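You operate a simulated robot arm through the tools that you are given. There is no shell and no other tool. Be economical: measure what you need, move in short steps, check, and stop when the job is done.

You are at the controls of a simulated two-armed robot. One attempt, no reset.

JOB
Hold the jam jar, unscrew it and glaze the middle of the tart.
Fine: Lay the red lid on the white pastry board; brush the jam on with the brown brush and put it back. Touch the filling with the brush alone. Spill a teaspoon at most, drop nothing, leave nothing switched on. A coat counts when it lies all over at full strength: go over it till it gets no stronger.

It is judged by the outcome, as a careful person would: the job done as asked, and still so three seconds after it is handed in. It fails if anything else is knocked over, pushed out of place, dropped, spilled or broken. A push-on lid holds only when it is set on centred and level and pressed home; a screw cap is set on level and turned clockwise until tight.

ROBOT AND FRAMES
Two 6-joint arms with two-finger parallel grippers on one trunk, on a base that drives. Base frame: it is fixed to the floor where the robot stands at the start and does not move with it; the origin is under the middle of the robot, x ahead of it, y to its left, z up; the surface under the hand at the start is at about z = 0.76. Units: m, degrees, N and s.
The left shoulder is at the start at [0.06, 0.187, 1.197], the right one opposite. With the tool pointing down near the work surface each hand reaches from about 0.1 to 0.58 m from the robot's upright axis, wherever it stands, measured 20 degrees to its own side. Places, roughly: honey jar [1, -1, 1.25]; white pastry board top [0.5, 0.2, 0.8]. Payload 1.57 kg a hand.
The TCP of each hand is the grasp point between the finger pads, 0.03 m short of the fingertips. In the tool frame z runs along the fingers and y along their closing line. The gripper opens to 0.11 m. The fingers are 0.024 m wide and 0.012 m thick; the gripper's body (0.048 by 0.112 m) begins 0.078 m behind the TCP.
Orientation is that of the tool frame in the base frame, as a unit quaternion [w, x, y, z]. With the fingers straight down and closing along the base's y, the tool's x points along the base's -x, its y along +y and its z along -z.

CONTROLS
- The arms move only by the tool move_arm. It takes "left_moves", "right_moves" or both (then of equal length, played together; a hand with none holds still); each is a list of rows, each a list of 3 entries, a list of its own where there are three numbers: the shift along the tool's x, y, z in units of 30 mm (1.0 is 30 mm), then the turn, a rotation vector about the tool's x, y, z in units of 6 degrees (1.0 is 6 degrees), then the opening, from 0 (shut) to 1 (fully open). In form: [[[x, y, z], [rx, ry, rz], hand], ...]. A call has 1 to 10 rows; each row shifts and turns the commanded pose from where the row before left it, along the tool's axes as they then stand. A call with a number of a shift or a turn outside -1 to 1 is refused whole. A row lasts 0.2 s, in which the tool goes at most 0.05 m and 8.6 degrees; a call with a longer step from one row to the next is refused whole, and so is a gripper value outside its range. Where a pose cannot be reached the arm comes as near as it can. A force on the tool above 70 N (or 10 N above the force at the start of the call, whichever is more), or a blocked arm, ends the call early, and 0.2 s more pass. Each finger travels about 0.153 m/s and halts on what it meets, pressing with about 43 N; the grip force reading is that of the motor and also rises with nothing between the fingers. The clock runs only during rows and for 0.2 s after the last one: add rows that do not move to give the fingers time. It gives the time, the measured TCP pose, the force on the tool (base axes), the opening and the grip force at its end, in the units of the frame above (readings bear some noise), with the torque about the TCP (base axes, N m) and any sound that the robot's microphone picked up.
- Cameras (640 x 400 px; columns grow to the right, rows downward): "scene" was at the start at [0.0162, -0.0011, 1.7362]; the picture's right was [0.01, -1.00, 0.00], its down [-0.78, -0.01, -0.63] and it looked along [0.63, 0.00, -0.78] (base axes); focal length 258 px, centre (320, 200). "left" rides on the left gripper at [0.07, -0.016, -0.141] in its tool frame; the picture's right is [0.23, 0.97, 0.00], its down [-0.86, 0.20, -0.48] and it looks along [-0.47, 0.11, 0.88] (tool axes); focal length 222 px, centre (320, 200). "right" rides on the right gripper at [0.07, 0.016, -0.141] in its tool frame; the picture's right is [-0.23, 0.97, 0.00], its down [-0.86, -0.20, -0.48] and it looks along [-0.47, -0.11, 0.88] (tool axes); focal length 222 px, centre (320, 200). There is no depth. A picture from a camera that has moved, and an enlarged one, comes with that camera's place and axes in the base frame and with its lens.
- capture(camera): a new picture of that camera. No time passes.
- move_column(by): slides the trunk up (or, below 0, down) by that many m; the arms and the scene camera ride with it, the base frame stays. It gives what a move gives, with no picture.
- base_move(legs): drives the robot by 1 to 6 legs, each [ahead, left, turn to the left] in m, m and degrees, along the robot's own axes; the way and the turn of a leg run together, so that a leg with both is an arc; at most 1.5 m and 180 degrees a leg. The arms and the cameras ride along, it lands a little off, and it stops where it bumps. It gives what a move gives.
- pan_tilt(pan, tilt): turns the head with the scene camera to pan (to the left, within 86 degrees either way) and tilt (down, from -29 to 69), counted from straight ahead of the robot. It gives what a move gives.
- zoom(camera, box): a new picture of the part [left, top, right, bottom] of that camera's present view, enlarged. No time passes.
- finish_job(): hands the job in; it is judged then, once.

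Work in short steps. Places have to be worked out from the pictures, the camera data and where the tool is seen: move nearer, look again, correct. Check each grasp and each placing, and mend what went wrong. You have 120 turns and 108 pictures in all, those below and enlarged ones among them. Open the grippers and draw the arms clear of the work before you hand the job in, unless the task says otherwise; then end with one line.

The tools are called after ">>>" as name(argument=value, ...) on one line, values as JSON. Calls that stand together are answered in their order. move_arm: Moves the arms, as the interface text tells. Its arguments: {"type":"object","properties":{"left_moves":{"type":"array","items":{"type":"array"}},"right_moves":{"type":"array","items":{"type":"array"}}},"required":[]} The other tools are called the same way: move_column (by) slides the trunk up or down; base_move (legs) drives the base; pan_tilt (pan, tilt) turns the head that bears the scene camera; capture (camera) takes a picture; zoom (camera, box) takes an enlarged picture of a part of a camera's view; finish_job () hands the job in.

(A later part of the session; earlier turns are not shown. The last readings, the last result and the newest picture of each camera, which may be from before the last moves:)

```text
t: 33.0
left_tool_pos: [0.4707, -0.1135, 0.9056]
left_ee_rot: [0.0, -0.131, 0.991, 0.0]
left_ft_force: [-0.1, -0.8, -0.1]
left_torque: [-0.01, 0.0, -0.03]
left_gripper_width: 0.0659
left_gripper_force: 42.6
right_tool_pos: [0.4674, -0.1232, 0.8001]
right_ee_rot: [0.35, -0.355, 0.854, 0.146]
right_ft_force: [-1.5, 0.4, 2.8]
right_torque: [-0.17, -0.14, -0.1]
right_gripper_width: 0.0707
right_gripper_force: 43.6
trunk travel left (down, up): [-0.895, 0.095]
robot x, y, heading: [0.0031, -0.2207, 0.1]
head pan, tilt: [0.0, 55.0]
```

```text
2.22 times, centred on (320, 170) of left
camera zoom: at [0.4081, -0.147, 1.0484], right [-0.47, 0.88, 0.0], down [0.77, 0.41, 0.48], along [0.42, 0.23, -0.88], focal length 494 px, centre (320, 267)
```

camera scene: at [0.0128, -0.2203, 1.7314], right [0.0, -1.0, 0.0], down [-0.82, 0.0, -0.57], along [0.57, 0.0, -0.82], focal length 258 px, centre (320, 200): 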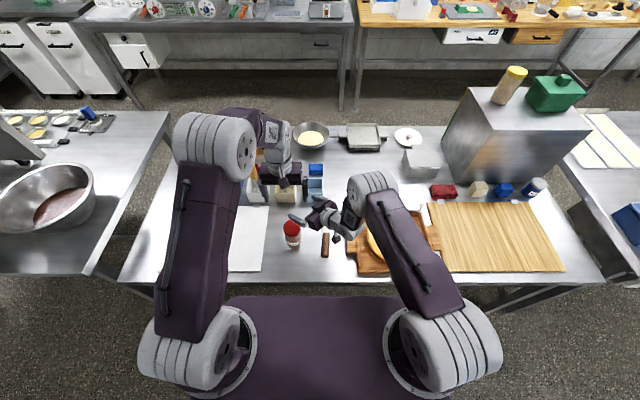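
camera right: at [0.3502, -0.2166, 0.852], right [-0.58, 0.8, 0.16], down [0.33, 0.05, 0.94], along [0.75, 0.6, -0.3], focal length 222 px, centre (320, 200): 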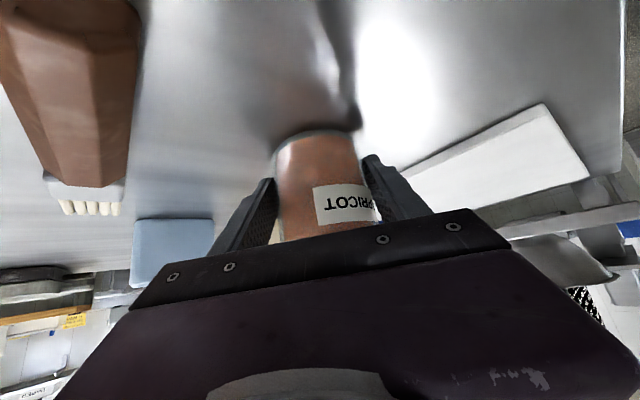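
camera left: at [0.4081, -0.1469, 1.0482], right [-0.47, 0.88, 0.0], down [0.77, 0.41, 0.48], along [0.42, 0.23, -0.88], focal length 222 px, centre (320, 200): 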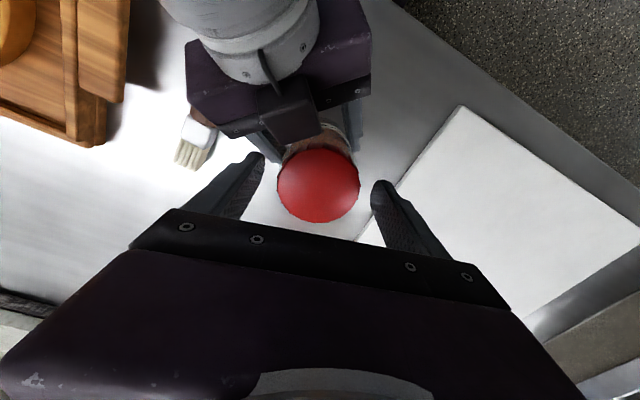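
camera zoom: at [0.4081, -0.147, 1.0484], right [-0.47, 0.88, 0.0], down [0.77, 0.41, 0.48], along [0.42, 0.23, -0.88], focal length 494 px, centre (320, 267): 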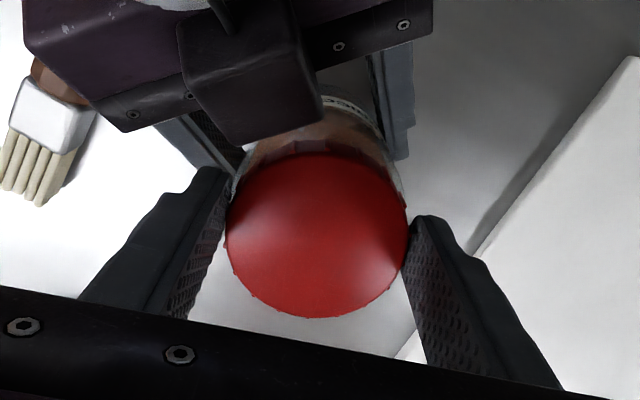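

Gripped (0.066 m). I turn it counter-clockwise as seen from above, 60° to begin.

>>> move_arm(left_moves=[[[0, 0, 0], [0, 0, -1], 0.4], [[0, 0, 0], [0, 0, -1], 0.4], [[0, 0, 0], [0, 0, -1], 0.4], [[0, 0, 0], [0, 0, -1], 0.4], [[0, 0, 0], [0, 0, -1], 0.4], [[0, 0, 0], [0, 0, -1], 0.4], [[0, 0, 0], [0, 0, -1], 0.4], [[0, 0, 0], [0, 0, -1], 0.4], [[0, 0, 0], [0, 0, -1], 0.4], [[0, 0, 0], [0, 0, -1], 0.4]])

>>> zoom(camera="left", box=[180, 80, 460, 260])

>>> capture(camera="right")

```text
t: 35.2
left_tool_pos: [0.4743, -0.1158, 0.9078]
left_ee_rot: [0.003, -0.61, 0.793, -0.004]
left_ft_force: [21.8, -14.5, 2.8]
left_torque: [-0.91, -0.59, -0.13]
left_gripper_width: 0.0665
left_gripper_force: 42.6
right_tool_pos: [0.4661, -0.1216, 0.8007]
right_ee_rot: [0.352, -0.355, 0.854, 0.146]
right_ft_force: [-17.6, 16.2, 5.6]
right_torque: [-0.22, -1.52, 0.24]
right_gripper_width: 0.0701
right_gripper_force: 42.7
trunk travel left (down, up): [-0.895, 0.095]
robot x, y, heading: [0.0015, -0.2181, -0.1]
head pan, tilt: [0.0, 55.0]
```

```text
2.22 times, centred on (320, 170) of left
camera zoom: at [0.471, -0.1856, 1.0491], right [-1.0, 0.03, -0.01], down [0.02, 0.88, 0.48], along [0.02, 0.48, -0.88], focal length 494 px, centre (320, 267)
```

zoom: 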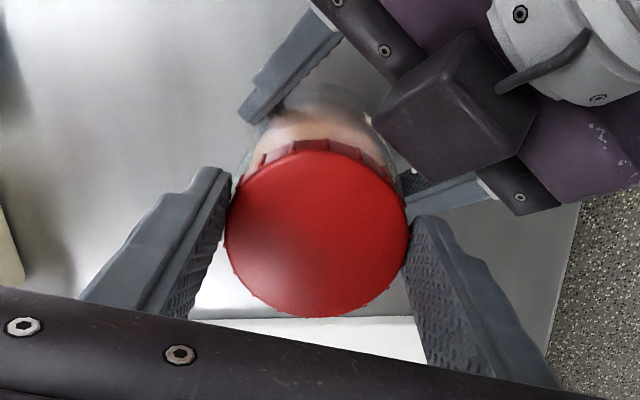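

```text
72 pictures are left
camera right: at [0.35, -0.2163, 0.8519], right [-0.58, 0.8, 0.16], down [0.33, 0.05, 0.94], along [0.75, 0.6, -0.3], focal length 222 px, centre (320, 200)
```

right: 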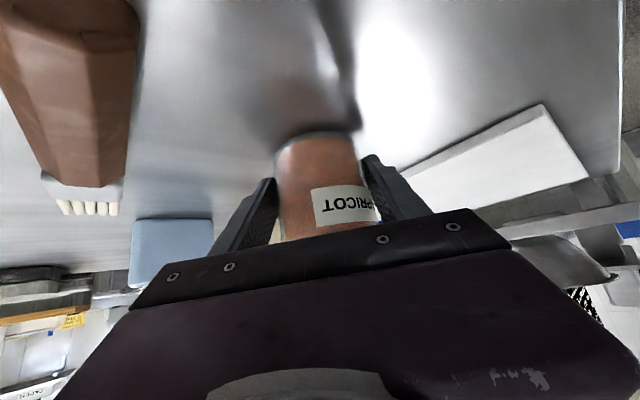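

The lid turned with the hand and the jar stayed put. The side force tells me the axis is at about (0.4748, -0.1124). I open, turn back, recentre and regrip.

>>> move_arm(left_moves=[[[0, 0, 0], [0, 0, 0], 0.76], [[-0.113, 0.013, 0], [0, 0, 1], 0.76], [[0, 0, 0], [0, 0, 1], 0.76], [[0, 0, 0], [0, 0, 1], 0.76], [[0, 0, 0], [0, 0, 1], 0.76], [[0, 0, 0], [0, 0, 1], 0.76], [[0, 0, 0], [0, 0, 1], 0.76], [[0, 0, 0], [0, 0, 1], 0.76], [[0, 0, 0], [0, 0, 1], 0.76], [[0, 0, 0], [0, 0, 1], 0.76]])

>>> move_arm(left_moves=[[[0, 0, 0], [0, 0, 1], 0.76], [[0, 0, 0], [0, 0, 0], 0.55], [[0, 0, 0], [0, 0, 0], 0.4], [[0, 0, 0], [0, 0, 0], 0.4]])

>>> zoom(camera="left", box=[180, 80, 460, 260])

```text
t: 37.4
left_tool_pos: [0.4726, -0.1116, 0.9064]
left_ee_rot: [0.0, -0.181, 0.983, 0.001]
left_ft_force: [-0.2, 0.0, -0.5]
left_torque: [-0.02, -0.03, -0.01]
left_gripper_width: 0.0836
left_gripper_force: 0.1
right_tool_pos: [0.4667, -0.1234, 0.7991]
right_ee_rot: [0.35, -0.355, 0.855, 0.146]
right_ft_force: [-0.6, 0.1, -1.2]
right_torque: [-0.03, 0.06, 0.01]
right_gripper_width: 0.0699
right_gripper_force: 43.3
trunk travel left (down, up): [-0.895, 0.095]
robot x, y, heading: [0.0047, -0.2196, -0.2]
head pan, tilt: [0.0, 55.0]
```

```text
t: 38.4
left_tool_pos: [0.4727, -0.1118, 0.9069]
left_ee_rot: [0.001, -0.131, 0.991, -0.001]
left_ft_force: [3.0, -14.7, 1.5]
left_torque: [-0.7, -0.03, -0.04]
left_gripper_width: 0.0662
left_gripper_force: 43.5
right_tool_pos: [0.4662, -0.1218, 0.8015]
right_ee_rot: [0.35, -0.356, 0.854, 0.147]
right_ft_force: [-2.5, 15.7, -1.4]
right_torque: [-0.86, -0.2, 0.17]
right_gripper_width: 0.0698
right_gripper_force: 42.9
trunk travel left (down, up): [-0.895, 0.095]
robot x, y, heading: [-0.0017, -0.2236, 0.0]
head pan, tilt: [0.0, 55.0]
```

```text
2.22 times, centred on (320, 170) of left
camera zoom: at [0.4099, -0.1442, 1.0481], right [-0.47, 0.88, 0.0], down [0.77, 0.41, 0.48], along [0.42, 0.22, -0.88], focal length 494 px, centre (320, 267)
```

zoom: 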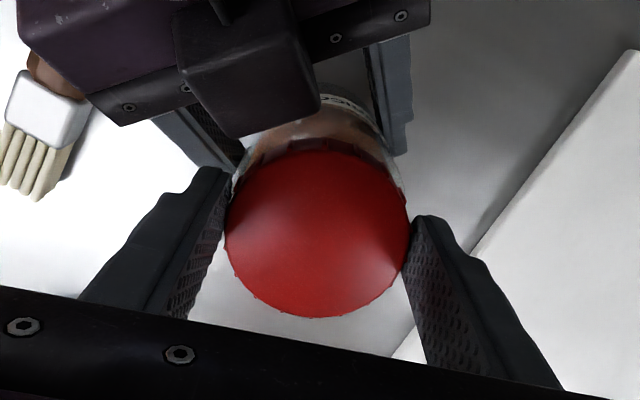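

Gripped again. I ease the offset and turn another 66°.

>>> move_arm(left_moves=[[[-0.02, -0.05, 0], [0, 0, -1], 0.4], [[0, 0, 0], [0, 0, -1], 0.4], [[0, 0, 0], [0, 0, -1], 0.4], [[0, 0, 0], [0, 0, -1], 0.4], [[0, 0, 0], [0, 0, -1], 0.4], [[0, 0, 0], [0, 0, -1], 0.4], [[0, 0, 0], [0, 0, -1], 0.4], [[0, 0, 0], [0, 0, -1], 0.4], [[0, 0, 0], [0, 0, -1], 0.4], [[0, 0, 0], [0, 0, -1], 0.4]])

>>> zoom(camera="left", box=[180, 80, 460, 260])

```text
t: 40.6
left_tool_pos: [0.4758, -0.1136, 0.9069]
left_ee_rot: [0.002, -0.609, 0.793, -0.003]
left_ft_force: [16.0, -26.0, 3.0]
left_torque: [-1.43, -0.44, -0.1]
left_gripper_width: 0.066
left_gripper_force: 43.5
right_tool_pos: [0.4656, -0.1221, 0.8]
right_ee_rot: [0.351, -0.356, 0.854, 0.147]
right_ft_force: [-16.0, 27.5, -0.3]
right_torque: [-1.15, -1.26, 0.43]
right_gripper_width: 0.0701
right_gripper_force: 43.0
trunk travel left (down, up): [-0.895, 0.095]
robot x, y, heading: [0.0004, -0.2222, 0.1]
head pan, tilt: [0.0, 55.0]
```

```text
2.22 times, centred on (320, 170) of left
camera zoom: at [0.4722, -0.1829, 1.049], right [-1.0, 0.03, -0.01], down [0.02, 0.88, 0.48], along [0.02, 0.48, -0.88], focal length 494 px, centre (320, 267)
```

zoom: 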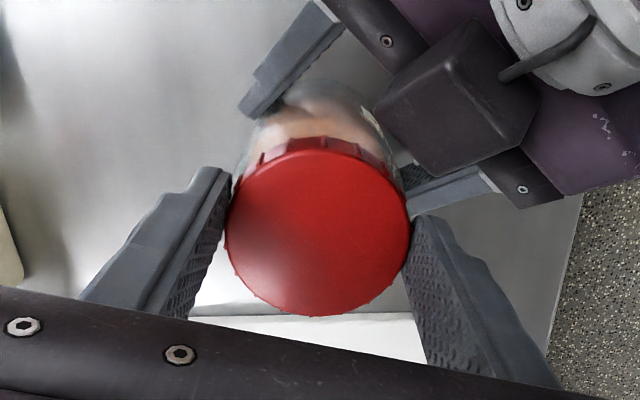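

Another 60° done (120° total). I regrip again.

>>> move_arm(left_moves=[[[0, 0, 0], [0, 0, 0], 0.76], [[0, 0.05, 0], [0, 0, 1], 0.76], [[0, 0, 0], [0, 0, 1], 0.76], [[0, 0, 0], [0, 0, 1], 0.76], [[0, 0, 0], [0, 0, 1], 0.76], [[0, 0, 0], [0, 0, 1], 0.76], [[0, 0, 0], [0, 0, 1], 0.76], [[0, 0, 0], [0, 0, 1], 0.76], [[0, 0, 0], [0, 0, 1], 0.76], [[0, 0, 0], [0, 0, 1], 0.76]])

>>> move_arm(left_moves=[[[0, 0, 0], [0, 0, 1], 0.76], [[0, 0, 0], [0, 0, 0], 0.55], [[0, 0, 0], [0, 0, 0], 0.4], [[0, 0, 0], [0, 0, 0], 0.4]])

>>> zoom(camera="left", box=[180, 80, 460, 260])

```text
t: 42.8
left_tool_pos: [0.4718, -0.1122, 0.9071]
left_ee_rot: [0.0, -0.182, 0.983, 0.0]
left_ft_force: [0.8, -0.8, -0.3]
left_torque: [0.0, 0.02, -0.01]
left_gripper_width: 0.0835
left_gripper_force: 0.0
right_tool_pos: [0.4679, -0.1215, 0.8003]
right_ee_rot: [0.351, -0.354, 0.854, 0.147]
right_ft_force: [-0.1, 0.2, 0.1]
right_torque: [-0.06, 0.05, -0.02]
right_gripper_width: 0.0697
right_gripper_force: 43.6
trunk travel left (down, up): [-0.895, 0.095]
robot x, y, heading: [0.0011, -0.2188, -0.1]
head pan, tilt: [0.0, 55.0]
```

```text
t: 43.8
left_tool_pos: [0.4725, -0.1121, 0.9061]
left_ee_rot: [0.001, -0.13, 0.991, 0.0]
left_ft_force: [0.7, -3.4, 0.1]
left_torque: [-0.09, 0.0, -0.05]
left_gripper_width: 0.0663
left_gripper_force: 42.9
right_tool_pos: [0.4683, -0.1218, 0.8]
right_ee_rot: [0.352, -0.355, 0.854, 0.147]
right_ft_force: [-0.9, 3.5, -1.2]
right_torque: [-0.4, -0.01, 0.09]
right_gripper_width: 0.0697
right_gripper_force: 42.8
trunk travel left (down, up): [-0.895, 0.095]
robot x, y, heading: [0.0012, -0.2218, 0.4]
head pan, tilt: [0.0, 55.0]
```

```text
2.22 times, centred on (320, 170) of left
camera zoom: at [0.4091, -0.1447, 1.0482], right [-0.47, 0.88, 0.0], down [0.77, 0.41, 0.48], along [0.42, 0.23, -0.88], focal length 494 px, centre (320, 267)
```

zoom: 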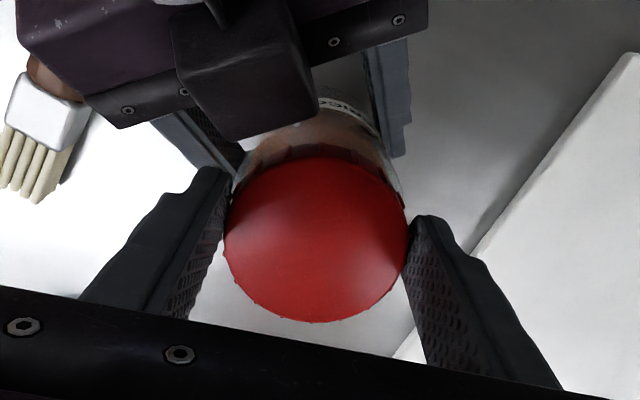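

Good centred grip with low force. I turn another 60°, with a hint of lift.

>>> move_arm(left_moves=[[[0, 0, 0], [0, 0, -1], 0.4], [[0, 0, 0], [0, 0, -1], 0.4], [[0, 0, 0], [0, 0, -1], 0.4], [[0, 0, 0], [0, 0, -1], 0.4], [[0, 0, -0.02], [0, 0, -1], 0.4], [[0, 0, 0], [0, 0, -1], 0.4], [[0, 0, -0.02], [0, 0, -1], 0.4], [[0, 0, 0], [0, 0, -1], 0.4], [[0, 0, -0.02], [0, 0, -1], 0.4], [[0, 0, 0], [0, 0, -1], 0.4]])

>>> zoom(camera="left", box=[180, 80, 460, 260])

```text
t: 46.0
left_tool_pos: [0.4736, -0.1114, 0.9084]
left_ee_rot: [0.002, -0.609, 0.793, -0.003]
left_ft_force: [19.6, -22.2, -4.5]
left_torque: [-1.46, -0.54, -0.18]
left_gripper_width: 0.0658
left_gripper_force: 42.5
right_tool_pos: [0.4655, -0.1214, 0.8007]
right_ee_rot: [0.35, -0.356, 0.854, 0.147]
right_ft_force: [-17.9, 22.9, 2.3]
right_torque: [-0.82, -1.48, 0.51]
right_gripper_width: 0.0707
right_gripper_force: 42.7
trunk travel left (down, up): [-0.895, 0.095]
robot x, y, heading: [0.0009, -0.2206, -0.2]
head pan, tilt: [0.0, 55.0]
```

```text
2.22 times, centred on (320, 170) of left
camera zoom: at [0.471, -0.1823, 1.0506], right [-1.0, 0.03, -0.01], down [0.02, 0.88, 0.48], along [0.02, 0.48, -0.88], focal length 494 px, centre (320, 267)
```

zoom: 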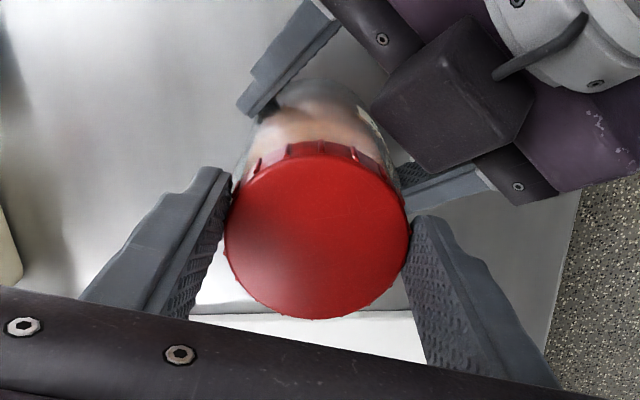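

180° so far; still threaded. I keep cycling: open, turn back, regrip, turn.

>>> move_arm(left_moves=[[[0, 0, 0], [0, 0, 0], 0.76], [[0, 0.05, 0], [0, 0, 1], 0.76], [[0, 0, 0], [0, 0, 1], 0.76], [[0, 0, 0], [0, 0, 1], 0.76], [[0, 0, 0], [0, 0, 1], 0.76], [[0, 0, 0], [0, 0, 1], 0.76], [[0, 0, 0], [0, 0, 1], 0.76], [[0, 0, 0], [0, 0, 1], 0.76], [[0, 0, 0], [0, 0, 1], 0.76], [[0, 0, 0], [0, 0, 1], 0.76]])

>>> move_arm(left_moves=[[[0, 0, 0], [0, 0, 1], 0.76], [[0, 0, 0], [0, 0, 0], 0.55], [[0, 0, 0], [0, 0, 0], 0.4], [[0, 0, 0], [0, 0, 0], 0.4], [[0, 0, 0], [0, 0, -1], 0.4], [[0, 0, 0], [0, 0, -1], 0.4], [[0, 0, 0], [0, 0, -1], 0.4], [[0, 0, 0], [0, 0, -1], 0.4], [[0, 0, 0], [0, 0, -1], 0.4], [[0, 0, 0], [0, 0, -1], 0.4]])

>>> move_arm(left_moves=[[[0, 0, 0], [0, 0, -1], 0.4], [[0, 0, 0], [0, 0, -1], 0.4], [[0, 0, 0], [0, 0, -1], 0.4], [[0, 0, 0], [0, 0, -1], 0.4], [[0, 0, 0], [0, 0, -1], 0.4], [[0, 0, 0], [0, 0, 0], 0.4]])

>>> capture(camera="right")

>>> zoom(camera="left", box=[180, 80, 460, 260])

```text
t: 48.2
left_tool_pos: [0.4715, -0.1116, 0.9079]
left_ee_rot: [0.001, -0.181, 0.983, 0.0]
left_ft_force: [0.4, -0.5, 0.4]
left_torque: [0.02, -0.03, 0.0]
left_gripper_width: 0.0835
left_gripper_force: 0.0
right_tool_pos: [0.4666, -0.1221, 0.799]
right_ee_rot: [0.351, -0.354, 0.854, 0.146]
right_ft_force: [-0.7, -0.3, -0.2]
right_torque: [-0.09, 0.08, 0.0]
right_gripper_width: 0.0699
right_gripper_force: 43.0
trunk travel left (down, up): [-0.895, 0.095]
robot x, y, heading: [0.0038, -0.2191, -0.1]
head pan, tilt: [0.0, 55.0]
```

```text
t: 50.4
left_tool_pos: [0.4721, -0.1128, 0.9084]
left_ee_rot: [0.002, -0.431, 0.903, -0.002]
left_ft_force: [11.2, -21.4, 3.5]
left_torque: [-0.82, -0.36, -0.48]
left_gripper_width: 0.0658
left_gripper_force: 42.7
right_tool_pos: [0.4667, -0.1226, 0.8015]
right_ee_rot: [0.35, -0.356, 0.854, 0.147]
right_ft_force: [-10.1, 22.8, -0.7]
right_torque: [-1.39, -0.91, 0.66]
right_gripper_width: 0.0706
right_gripper_force: 42.8
trunk travel left (down, up): [-0.895, 0.095]
robot x, y, heading: [-0.0006, -0.2173, 0.0]
head pan, tilt: [0.0, 55.0]
```

```text
t: 51.8
left_tool_pos: [0.4733, -0.1127, 0.9098]
left_ee_rot: [0.004, -0.65, 0.76, -0.005]
left_ft_force: [23.4, -15.0, 9.2]
left_torque: [-0.69, -0.84, -0.36]
left_gripper_width: 0.0658
left_gripper_force: 43.1
right_tool_pos: [0.4671, -0.1224, 0.7992]
right_ee_rot: [0.351, -0.356, 0.854, 0.147]
right_ft_force: [-20.9, 19.6, 0.4]
right_torque: [-0.47, -1.64, 0.6]
right_gripper_width: 0.0713
right_gripper_force: 42.8
trunk travel left (down, up): [-0.895, 0.095]
robot x, y, heading: [-0.001, -0.225, -0.2]
head pan, tilt: [0.0, 55.0]
```

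```text
67 pictures are left
camera right: at [0.3496, -0.2164, 0.8519], right [-0.58, 0.8, 0.16], down [0.33, 0.05, 0.94], along [0.75, 0.6, -0.3], focal length 222 px, centre (320, 200)
```

right: 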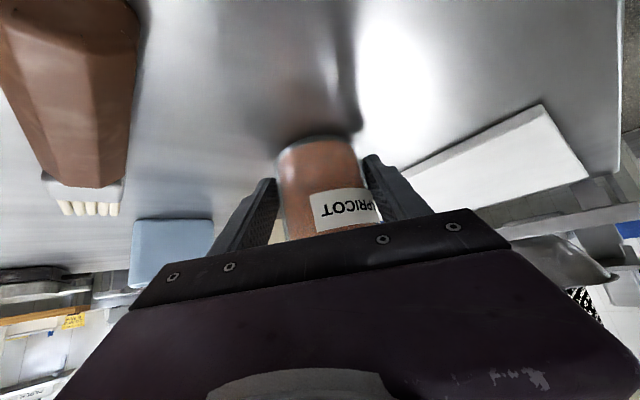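

```text
2.22 times, centred on (320, 170) of left
camera zoom: at [0.4773, -0.182, 1.0514], right [-1.0, -0.07, -0.01], down [-0.07, 0.88, 0.48], along [-0.03, 0.48, -0.88], focal length 494 px, centre (320, 267)
```

zoom: 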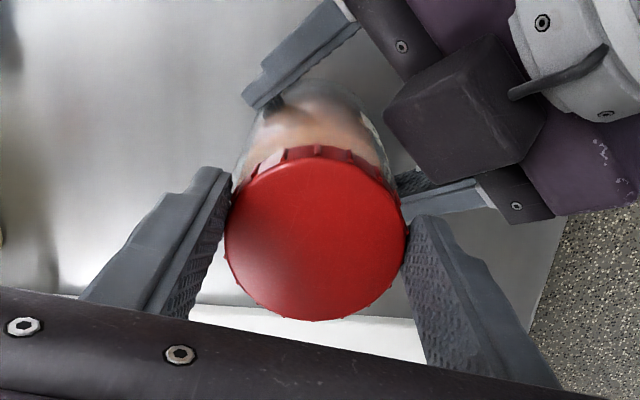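

The lid is pushing upward on the hand (+9 N), so it is rising on its thread. One more cycle, lifting a millimetre with it.

>>> move_arm(left_moves=[[[0, 0, 0], [0, 0, 0], 0.76], [[0, 0.05, -0.03], [0, 0, 1], 0.76], [[0, 0, 0], [0, 0, 1], 0.76], [[0, 0, 0], [0, 0, 1], 0.76], [[0, 0, 0], [0, 0, 1], 0.76], [[0, 0, 0], [0, 0, 1], 0.76], [[0, 0, 0], [0, 0, 1], 0.76], [[0, 0, 0], [0, 0, 1], 0.76], [[0, 0, 0], [0, 0, 1], 0.76], [[0, 0, 0], [0, 0, 1], 0.76]])

>>> move_arm(left_moves=[[[0, 0, 0], [0, 0, 1], 0.76], [[0, 0, 0], [0, 0, 0], 0.55], [[0, 0, 0], [0, 0, 0], 0.4], [[0, 0, 0], [0, 0, 0], 0.4], [[0, 0, 0], [0, 0, -1], 0.4], [[0, 0, 0], [0, 0, -1], 0.4], [[0, 0, 0], [0, 0, -1], 0.4], [[0, 0, 0], [0, 0, -1], 0.4], [[0, 0, 0], [0, 0, -1], 0.4], [[0, 0, 0], [0, 0, -1], 0.4]])

>>> move_arm(left_moves=[[[0, 0, 0], [0, 0, -1], 0.4], [[0, 0, 0], [0, 0, -1], 0.4], [[0, 0, 0], [0, 0, -1], 0.4], [[0, 0, 0], [0, 0, -1], 0.4], [[0, 0, 0], [0, 0, -1], 0.4], [[0, 0, -0.05], [0, 0, 0], 0.4], [[0, 0, -0.05], [0, 0, 0], 0.4]])

>>> zoom(camera="left", box=[180, 80, 460, 260])

>>> capture(camera="right")

```text
t: 54.0
left_tool_pos: [0.4689, -0.1106, 0.9089]
left_ee_rot: [0.0, -0.233, 0.973, 0.0]
left_ft_force: [-0.1, -0.2, 0.6]
left_torque: [0.0, 0.01, 0.03]
left_gripper_width: 0.0835
left_gripper_force: 0.0
right_tool_pos: [0.467, -0.1222, 0.7986]
right_ee_rot: [0.351, -0.355, 0.854, 0.147]
right_ft_force: [0.1, 0.0, -0.2]
right_torque: [-0.03, 0.05, -0.05]
right_gripper_width: 0.0697
right_gripper_force: 43.1
trunk travel left (down, up): [-0.895, 0.095]
robot x, y, heading: [-0.0015, -0.2195, 0.0]
head pan, tilt: [0.0, 55.0]
```

```text
t: 56.2
left_tool_pos: [0.4716, -0.1117, 0.9113]
left_ee_rot: [0.004, -0.478, 0.879, -0.002]
left_ft_force: [18.1, -20.6, 12.8]
left_torque: [-0.82, -0.75, -0.66]
left_gripper_width: 0.066
left_gripper_force: 42.4
right_tool_pos: [0.4661, -0.1223, 0.8001]
right_ee_rot: [0.351, -0.355, 0.854, 0.146]
right_ft_force: [-13.6, 24.2, 0.0]
right_torque: [-0.93, -1.25, 0.83]
right_gripper_width: 0.071
right_gripper_force: 43.5
trunk travel left (down, up): [-0.895, 0.095]
robot x, y, heading: [0.004, -0.2202, -0.1]
head pan, tilt: [0.0, 55.0]
```

```text
t: 57.8
left_tool_pos: [0.4709, -0.1115, 0.9122]
left_ee_rot: [0.003, -0.689, 0.725, -0.004]
left_ft_force: [26.3, -8.2, -4.3]
left_torque: [-0.3, -0.78, -0.2]
left_gripper_width: 0.066
left_gripper_force: 43.1
right_tool_pos: [0.4663, -0.122, 0.8014]
right_ee_rot: [0.351, -0.355, 0.854, 0.146]
right_ft_force: [-29.2, 11.6, 7.3]
right_torque: [-0.27, -1.93, 0.61]
right_gripper_width: 0.0728
right_gripper_force: 43.2
trunk travel left (down, up): [-0.895, 0.095]
robot x, y, heading: [0.0011, -0.2148, 0.2]
head pan, tilt: [0.0, 55.0]
```

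```text
2.22 times, centred on (320, 170) of left
camera zoom: at [0.4822, -0.1813, 1.0544], right [-0.98, -0.18, -0.01], down [-0.16, 0.86, 0.48], along [-0.08, 0.47, -0.88], focal length 494 px, centre (320, 267)
```

zoom: 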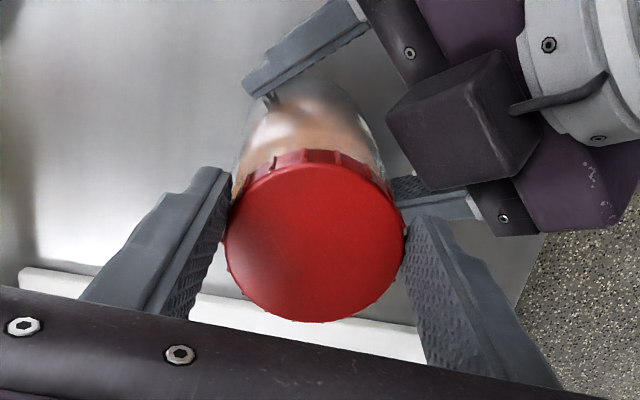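

```text
64 pictures are left
camera right: at [0.3494, -0.2169, 0.8516], right [-0.58, 0.8, 0.16], down [0.33, 0.05, 0.94], along [0.75, 0.6, -0.3], focal length 222 px, centre (320, 200)
```

right: 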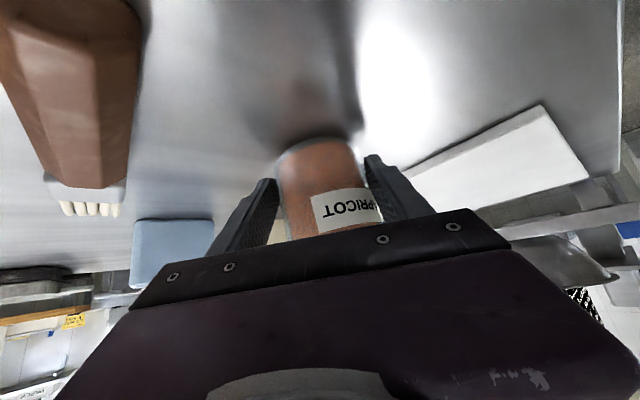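

About 310° turned. I regrip once more, shifting 3 mm toward +x to cut the side load, and turn again.

>>> move_arm(left_moves=[[[0, 0, 0], [0, 0, 0], 0.76], [[0, -0.08, 0], [0, 0, 1], 0.76], [[0, 0, 0], [0, 0, 1], 0.76], [[0, 0, 0], [0, 0, 1], 0.76], [[0, 0, 0], [0, 0, 1], 0.76], [[0, 0, 0], [0, 0, 1], 0.76], [[0, 0, 0], [0, 0, 1], 0.76], [[0, 0, 0], [0, 0, 1], 0.76], [[0, 0, 0], [0, 0, 1], 0.76], [[0, 0, 0], [0, 0, 1], 0.76]])

>>> move_arm(left_moves=[[[0, 0, 0], [0, 0, 1], 0.76], [[0, 0, 0], [0, 0, 1], 0.76], [[0, 0, 0], [0, 0, 1], 0.76], [[0, 0, 0], [0, 0, 0], 0.55], [[0, 0, 0], [0, 0, 0], 0.4], [[0, 0, 0], [0, 0, 0], 0.4]])

>>> zoom(camera="left", box=[180, 80, 460, 260])

```text
t: 60.0
left_tool_pos: [0.473, -0.1123, 0.9119]
left_ee_rot: [0.0, -0.284, 0.959, 0.0]
left_ft_force: [0.3, 0.0, -0.7]
left_torque: [0.03, -0.02, -0.01]
left_gripper_width: 0.0837
left_gripper_force: 0.1
right_tool_pos: [0.467, -0.1228, 0.7993]
right_ee_rot: [0.351, -0.354, 0.855, 0.146]
right_ft_force: [-0.1, 0.0, -1.9]
right_torque: [-0.03, 0.03, 0.02]
right_gripper_width: 0.07
right_gripper_force: 43.1
trunk travel left (down, up): [-0.895, 0.095]
robot x, y, heading: [-0.0029, -0.2184, -0.2]
head pan, tilt: [0.0, 55.0]
```

```text
t: 61.4
left_tool_pos: [0.4718, -0.1122, 0.9111]
left_ee_rot: [0.0, -0.13, 0.991, 0.0]
left_ft_force: [-0.3, 0.0, 0.7]
left_torque: [0.01, 0.0, 0.03]
left_gripper_width: 0.0658
left_gripper_force: 42.9
right_tool_pos: [0.4671, -0.1219, 0.8004]
right_ee_rot: [0.35, -0.354, 0.855, 0.146]
right_ft_force: [1.4, 0.9, -0.5]
right_torque: [-0.04, 0.05, -0.02]
right_gripper_width: 0.07
right_gripper_force: 43.4
trunk travel left (down, up): [-0.895, 0.095]
robot x, y, heading: [0.0012, -0.2227, -0.1]
head pan, tilt: [0.0, 55.0]
```

```text
2.22 times, centred on (320, 170) of left
camera zoom: at [0.4087, -0.1442, 1.0537], right [-0.47, 0.88, 0.0], down [0.77, 0.41, 0.48], along [0.42, 0.23, -0.88], focal length 494 px, centre (320, 267)
```

zoom: 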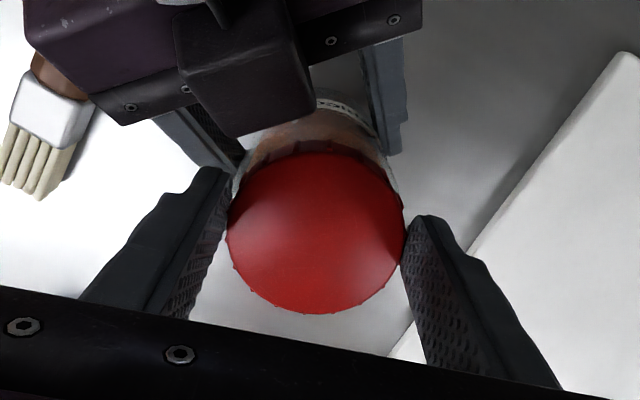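

No load at all on gripping: the lid may already be loose. I test with a gentle lift of 6 mm.

>>> move_arm(left_moves=[[[0, 0, -0.1], [0, 0, 0], 0.4], [[0, 0, -0.1], [0, 0, 0], 0.4], [[0, 0, 0], [0, 0, 0], 0.4]])

>>> zoom(camera="left", box=[180, 80, 460, 260])

```text
t: 62.2
left_tool_pos: [0.4708, -0.1119, 0.9179]
left_ee_rot: [0.0, -0.131, 0.991, 0.0]
left_ft_force: [2.5, -0.4, -0.4]
left_torque: [-0.03, -0.04, -0.02]
left_gripper_width: 0.0659
left_gripper_force: 43.0
right_tool_pos: [0.4679, -0.1221, 0.8014]
right_ee_rot: [0.351, -0.354, 0.854, 0.147]
right_ft_force: [-0.8, 1.2, 0.4]
right_torque: [-0.1, -0.13, 0.02]
right_gripper_width: 0.07
right_gripper_force: 42.9
trunk travel left (down, up): [-0.895, 0.095]
robot x, y, heading: [0.0026, -0.2169, -0.2]
head pan, tilt: [0.0, 55.0]
```

```text
2.22 times, centred on (320, 170) of left
camera zoom: at [0.4082, -0.1442, 1.06], right [-0.47, 0.88, 0.0], down [0.77, 0.41, 0.48], along [0.42, 0.23, -0.88], focal length 494 px, centre (320, 267)
```

zoom: 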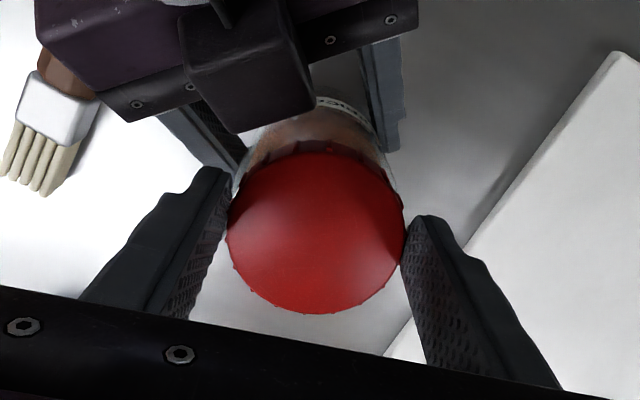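

The lid rises with no resistance: it is off. I lift it clear and check.

>>> move_arm(left_moves=[[[0, 0, -0.3], [0, 0, 0], 0.4], [[0, 0, -0.4], [0, 0, 0], 0.4], [[0, 0, -0.7], [0, 0, 0], 0.4], [[0, 0, -0.8], [0, 0, 0], 0.4], [[0, 0, -0.8], [0, 0, 0], 0.4], [[0, 0, -0.8], [0, 0, 0], 0.4]])

>>> capture(camera="left")

>>> zoom(camera="scene", box=[230, 160, 390, 260])

```text
t: 63.6
left_tool_pos: [0.4713, -0.1116, 1.0326]
left_ee_rot: [0.0, -0.131, 0.991, 0.0]
left_ft_force: [-0.9, 0.4, 0.8]
left_torque: [0.02, 0.0, 0.0]
left_gripper_width: 0.0658
left_gripper_force: 43.1
right_tool_pos: [0.468, -0.1219, 0.8002]
right_ee_rot: [0.351, -0.355, 0.854, 0.147]
right_ft_force: [-0.1, -0.9, -0.3]
right_torque: [-0.04, 0.15, -0.02]
right_gripper_width: 0.07
right_gripper_force: 43.3
trunk travel left (down, up): [-0.895, 0.095]
robot x, y, heading: [-0.0019, -0.2192, -0.1]
head pan, tilt: [0.0, 55.0]
```

```text
61 pictures are left
camera left: at [0.4083, -0.1445, 1.1748], right [-0.47, 0.88, 0.0], down [0.77, 0.41, 0.48], along [0.42, 0.23, -0.88], focal length 222 px, centre (320, 200)
```

left: 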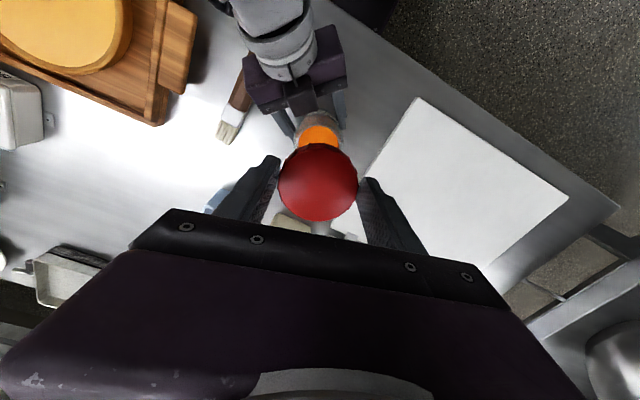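

```text
4.00 times, centred on (310, 210) of scene
camera zoom: at [0.0123, -0.2213, 1.8013], right [0.0, -1.0, 0.0], down [-0.82, 0.0, -0.57], along [0.57, 0.0, -0.82], focal length 1032 px, centre (360, 160)
```

zoom: 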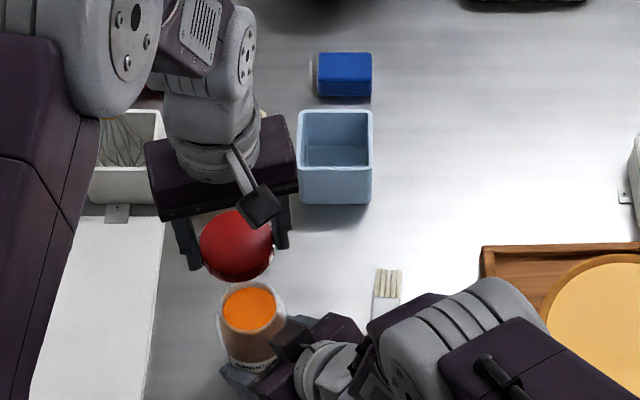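

Lid in hand, orange jam visible near the top of the jar. I carry the lid over the white board.

>>> move_arm(left_moves=[[[-0.275, 0.884, 0], [0, 0, 0], 0.4], [[-0.275, 0.884, 0], [0, 0, 0], 0.4], [[-0.275, 0.884, 0], [0, 0, 0], 0.4], [[-0.275, 0.884, 0], [0, 0, 0], 0.4], [[-0.275, 0.884, 0], [0, 0, 0], 0.4], [[-0.275, 0.884, 0], [0, 0, 0], 0.4], [[-0.275, 0.884, 0], [0, 0, 0], 0.4], [[-0.275, 0.884, 0], [0, 0, 0], 0.4]])

>>> capture(camera="left")

>>> zoom(camera="scene", box=[180, 160, 340, 260])

```text
t: 65.4
left_tool_pos: [0.4797, 0.1106, 1.0316]
left_ee_rot: [0.0, -0.13, 0.992, 0.0]
left_ft_force: [-0.7, 0.0, -0.2]
left_torque: [-0.01, -0.01, -0.05]
left_gripper_width: 0.0656
left_gripper_force: 42.9
right_tool_pos: [0.4672, -0.1223, 0.7993]
right_ee_rot: [0.351, -0.354, 0.855, 0.145]
right_ft_force: [0.2, -0.5, -2.9]
right_torque: [-0.07, 0.11, -0.02]
right_gripper_width: 0.0698
right_gripper_force: 43.2
trunk travel left (down, up): [-0.895, 0.095]
robot x, y, heading: [-0.0024, -0.2219, 0.3]
head pan, tilt: [0.0, 55.0]
```

```text
59 pictures are left
camera left: at [0.4173, 0.0788, 1.1737], right [-0.47, 0.88, 0.0], down [0.78, 0.41, 0.48], along [0.42, 0.22, -0.88], focal length 222 px, centre (320, 200)
```

left: 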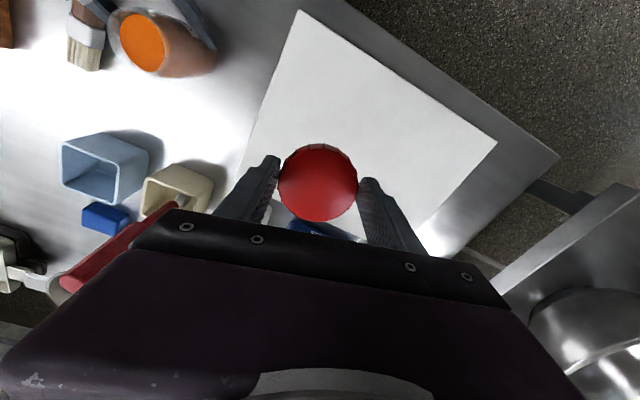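

```text
4.00 times, centred on (260, 210) of scene
camera zoom: at [0.0126, -0.22, 1.8014], right [0.0, -1.0, 0.0], down [-0.82, 0.0, -0.57], along [0.57, 0.0, -0.82], focal length 1032 px, centre (560, 160)
```

zoom: 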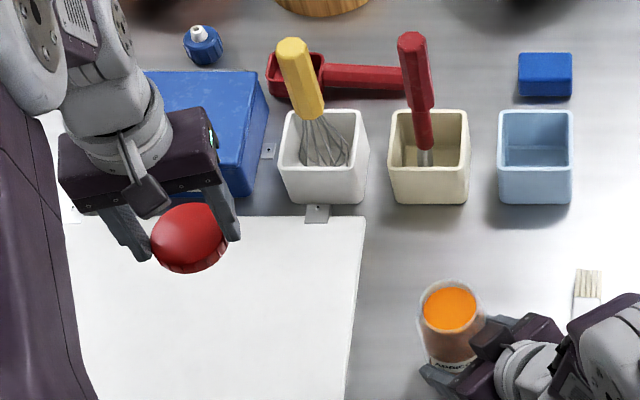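

Over the board. I descend to just above it.

>>> move_arm(left_moves=[[[0, 0, 0.9], [0, 0, 0], 0.4], [[0, 0, 0.9], [0, 0, 0], 0.4], [[0, 0, 0.9], [0, 0, 0], 0.4], [[0, 0, 0.9], [0, 0, 0], 0.4], [[0, 0, 0.9], [0, 0, 0], 0.4], [[0, 0, 0.9], [0, 0, 0], 0.4], [[0, 0, 0.9], [0, 0, 0], 0.4], [[0, 0, 0], [0, 0, 0], 0.4]])

>>> zoom(camera="scene", box=[180, 180, 340, 280])

>>> zoom(camera="left", box=[180, 80, 460, 260])

```text
t: 67.2
left_tool_pos: [0.4787, 0.1091, 0.8428]
left_ee_rot: [0.0, -0.13, 0.992, -0.001]
left_ft_force: [0.5, 0.9, -0.2]
left_torque: [0.02, -0.02, -0.01]
left_gripper_width: 0.0658
left_gripper_force: 42.9
right_tool_pos: [0.4672, -0.122, 0.7999]
right_ee_rot: [0.351, -0.354, 0.855, 0.145]
right_ft_force: [-0.4, 0.5, -1.4]
right_torque: [-0.03, 0.12, -0.01]
right_gripper_width: 0.0697
right_gripper_force: 42.5
trunk travel left (down, up): [-0.895, 0.095]
robot x, y, heading: [0.0049, -0.2189, -0.1]
head pan, tilt: [0.0, 55.0]
```

```text
4.00 times, centred on (260, 230) of scene
camera zoom: at [0.0129, -0.2212, 1.8013], right [0.0, -1.0, 0.0], down [-0.82, 0.0, -0.57], along [0.57, 0.0, -0.82], focal length 1032 px, centre (560, 80)
```

zoom: 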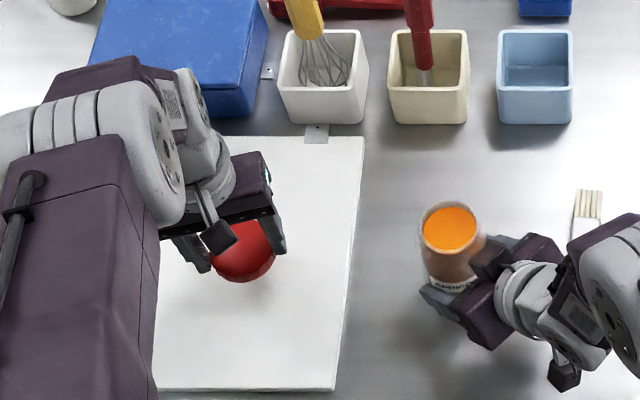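

```text
2.22 times, centred on (320, 170) of left
camera zoom: at [0.4164, 0.0777, 0.9849], right [-0.47, 0.88, 0.0], down [0.77, 0.41, 0.48], along [0.42, 0.23, -0.88], focal length 494 px, centre (320, 267)
```

zoom: 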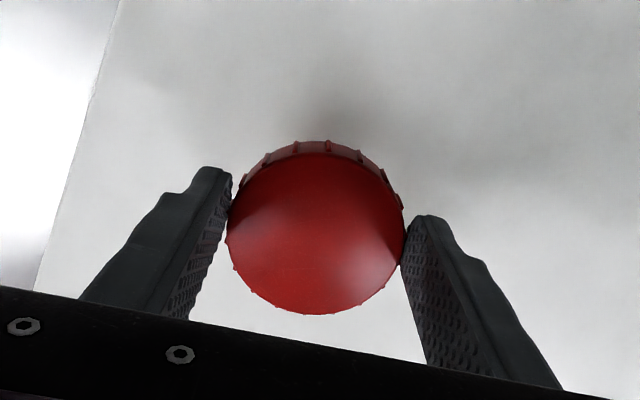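

Lid is level just above the board. I ease down in small steps, watching the force.

>>> move_arm(left_moves=[[[0, 0, 0.12], [0, 0, 0], 0.4], [[0, 0, 0.12], [0, 0, 0], 0.4], [[0, 0, 0.12], [0, 0, 0], 0.4], [[0, 0, 0.12], [0, 0, 0], 0.4], [[0, 0, 0.12], [0, 0, 0], 0.4], [[0, 0, 0.12], [0, 0, 0], 0.4], [[0, 0, 0.12], [0, 0, 0], 0.4], [[0, 0, 0], [0, 0, 0], 0.4]])

```text
t: 69.0
left_tool_pos: [0.4802, 0.1105, 0.8182]
left_ee_rot: [0.0, -0.131, 0.991, 0.0]
left_ft_force: [-0.4, -0.3, -0.1]
left_torque: [0.02, 0.02, 0.0]
left_gripper_width: 0.066
left_gripper_force: 42.8
right_tool_pos: [0.467, -0.1221, 0.8]
right_ee_rot: [0.351, -0.355, 0.854, 0.147]
right_ft_force: [0.3, 0.1, -1.4]
right_torque: [-0.09, 0.08, 0.01]
right_gripper_width: 0.0694
right_gripper_force: 42.7
trunk travel left (down, up): [-0.895, 0.095]
robot x, y, heading: [-0.004, -0.2222, 0.1]
head pan, tilt: [0.0, 55.0]
```

>>> move_arm(left_moves=[[[0, 0, 0.07], [0, 0, 0], 0.4], [[0, 0, 0.07], [0, 0, 0], 0.4], [[0, 0, 0.07], [0, 0, 0], 0.4], [[0, 0, 0], [0, 0, 0], 0.4]])

>>> zoom(camera="left", box=[180, 80, 460, 260])

```text
t: 70.0
left_tool_pos: [0.4789, 0.1089, 0.8124]
left_ee_rot: [0.0, -0.13, 0.992, 0.0]
left_ft_force: [0.2, -0.6, 0.0]
left_torque: [-0.02, -0.02, -0.01]
left_gripper_width: 0.066
left_gripper_force: 42.9
right_tool_pos: [0.4673, -0.1227, 0.8]
right_ee_rot: [0.352, -0.354, 0.854, 0.147]
right_ft_force: [0.2, 0.9, -1.4]
right_torque: [-0.09, 0.1, 0.04]
right_gripper_width: 0.0701
right_gripper_force: 43.0
trunk travel left (down, up): [-0.895, 0.095]
robot x, y, heading: [-0.0031, -0.2149, -0.2]
head pan, tilt: [0.0, 55.0]
```

```text
2.22 times, centred on (320, 170) of left
camera zoom: at [0.4157, 0.0772, 0.9535], right [-0.47, 0.88, 0.0], down [0.77, 0.41, 0.48], along [0.42, 0.23, -0.88], focal length 494 px, centre (320, 267)
```

zoom: 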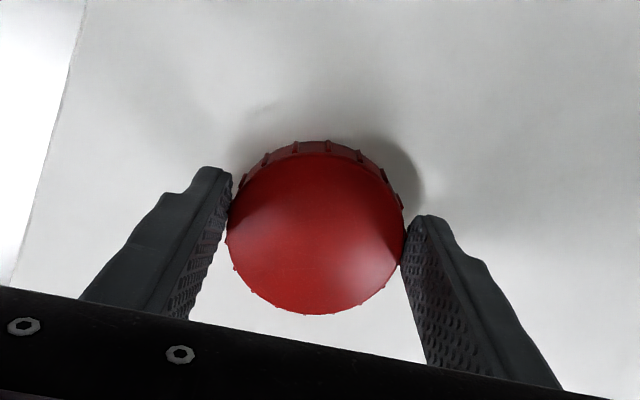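

No contact yet though the shadow is close. I continue in 2 mm steps.

>>> move_arm(left_moves=[[[0, 0, 0.07], [0, 0, 0], 0.4], [[0, 0, 0.07], [0, 0, 0], 0.4], [[0, 0, 0], [0, 0, 0], 0.4]])

>>> move_arm(left_moves=[[[0, 0, 0.07], [0, 0, 0], 0.4], [[0, 0, 0], [0, 0, 0], 0.4]])

```text
t: 70.8
left_tool_pos: [0.4787, 0.1098, 0.8109]
left_ee_rot: [0.003, -0.13, 0.991, 0.001]
left_ft_force: [3.5, 3.7, 16.8]
left_torque: [-0.08, 0.21, -0.01]
left_gripper_width: 0.066
left_gripper_force: 42.9
left hand out of reach, approached as far as the arm can: row 2
right_tool_pos: [0.4658, -0.1228, 0.8006]
right_ee_rot: [0.351, -0.354, 0.854, 0.146]
right_ft_force: [0.3, -0.6, -4.7]
right_torque: [-0.05, 0.07, -0.02]
right_gripper_width: 0.0699
right_gripper_force: 42.9
trunk travel left (down, up): [-0.895, 0.095]
robot x, y, heading: [-0.0004, -0.2198, -0.0]
head pan, tilt: [0.0, 55.0]
```

```text
t: 71.4
left_tool_pos: [0.4761, 0.1096, 0.8092]
left_ee_rot: [0.004, -0.13, 0.991, 0.001]
left_ft_force: [10.4, 7.9, 26.8]
left_torque: [0.23, 0.04, -0.11]
left_gripper_width: 0.066
left_gripper_force: 43.1
right_tool_pos: [0.4663, -0.1233, 0.8002]
right_ee_rot: [0.351, -0.354, 0.854, 0.147]
right_ft_force: [-1.1, -1.0, -4.4]
right_torque: [-0.05, 0.07, -0.01]
right_gripper_width: 0.0698
right_gripper_force: 42.7
trunk travel left (down, up): [-0.895, 0.095]
robot x, y, heading: [0.0013, -0.2219, -0.2]
head pan, tilt: [0.0, 55.0]
```

The lid is on the board (contact force up). I release in small opening steps, then rise.

>>> move_arm(left_moves=[[[0, 0, -0.05], [0, 0, 0], 0.62], [[0, 0, 0], [0, 0, 0], 0.72], [[0, 0, 0], [0, 0, 0], 0.8], [[0, 0, -0.4], [0, 0, 0], 0.85], [[0, 0, -0.8], [0, 0, 0], 0.85], [[0, 0, -0.9], [0, 0, 0], 0.85], [[0, 0, -0.9], [0, 0, 0], 0.85], [[0, 0, -0.9], [0, 0, 0], 0.85], [[0, 0, -0.9], [0, 0, 0], 0.85], [[0, 0, -0.9], [0, 0, 0], 0.85]])

>>> capture(camera="left")

```text
t: 73.6
left_tool_pos: [0.4763, 0.1087, 0.9815]
left_ee_rot: [0.0, -0.131, 0.991, 0.0]
left_ft_force: [0.0, 0.7, -0.4]
left_torque: [0.04, -0.02, -0.01]
left_gripper_width: 0.0936
left_gripper_force: 0.1
right_tool_pos: [0.4667, -0.1221, 0.8009]
right_ee_rot: [0.351, -0.354, 0.854, 0.146]
right_ft_force: [-0.5, -0.4, -1.6]
right_torque: [-0.12, 0.13, -0.01]
right_gripper_width: 0.0702
right_gripper_force: 43.3
trunk travel left (down, up): [-0.895, 0.095]
robot x, y, heading: [0.0024, -0.2199, -0.1]
head pan, tilt: [0.0, 55.0]
```

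```text
54 pictures are left
camera left: at [0.4139, 0.0763, 1.1227], right [-0.47, 0.88, 0.0], down [0.77, 0.41, 0.48], along [0.42, 0.23, -0.88], focal length 222 px, centre (320, 200)
```

left: 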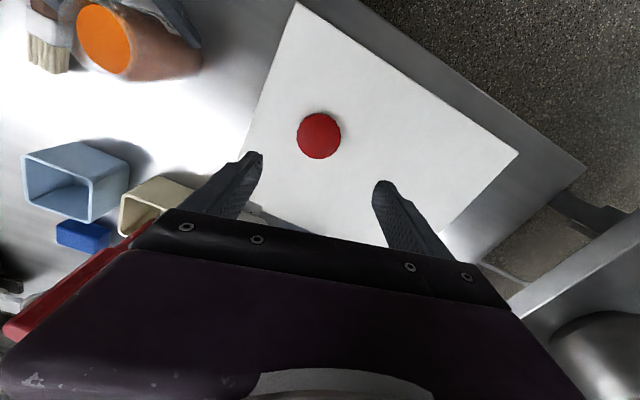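

The lid lies flat on the board. Now the right hand lets go of the jar and rises straight up.

>>> move_arm(right_moves=[[[0, 0, 0], [0, 0, 0], 0.7], [[0, 0, 0], [0, 0, 0], 0.8], [[0, 0, 0], [0, 0, 0], 1], [[0, 0, 0], [0, 0, 0], 1], [[-0.5, 0, -0.5], [0, 0, 0], 1], [[-0.7, 0, -0.7], [0, 0, 0], 1], [[-0.8, 0, -0.8], [0, 0, 0], 1], [[-0.8, 0, -0.8], [0, 0, 0], 1], [[-0.8, 0, -0.8], [0, 0, 0], 1]])

>>> capture(camera="scene")

```text
t: 75.6
left_tool_pos: [0.4767, 0.1097, 0.9802]
left_ee_rot: [0.0, -0.131, 0.991, 0.0]
left_ft_force: [0.6, -0.5, 0.3]
left_torque: [0.0, -0.01, 0.05]
left_gripper_width: 0.0936
left_gripper_force: 0.0
right_tool_pos: [0.4667, -0.1228, 0.9542]
right_ee_rot: [0.35, -0.355, 0.855, 0.146]
right_ft_force: [-1.1, 0.8, 0.4]
right_torque: [0.0, 0.0, -0.01]
right_gripper_width: 0.11
right_gripper_force: 0.1
trunk travel left (down, up): [-0.895, 0.095]
robot x, y, heading: [-0.0009, -0.2206, 0.1]
head pan, tilt: [0.0, 55.0]
```

```text
53 pictures are left
camera scene: at [0.0119, -0.2212, 1.8013], right [0.0, -1.0, 0.0], down [-0.82, 0.0, -0.57], along [0.57, 0.0, -0.82], focal length 258 px, centre (320, 200)
```

scene: 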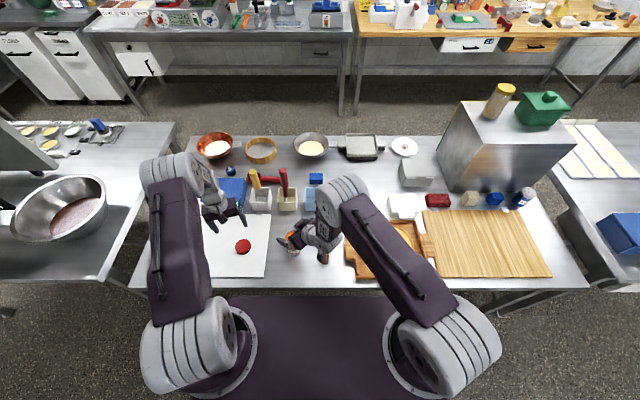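

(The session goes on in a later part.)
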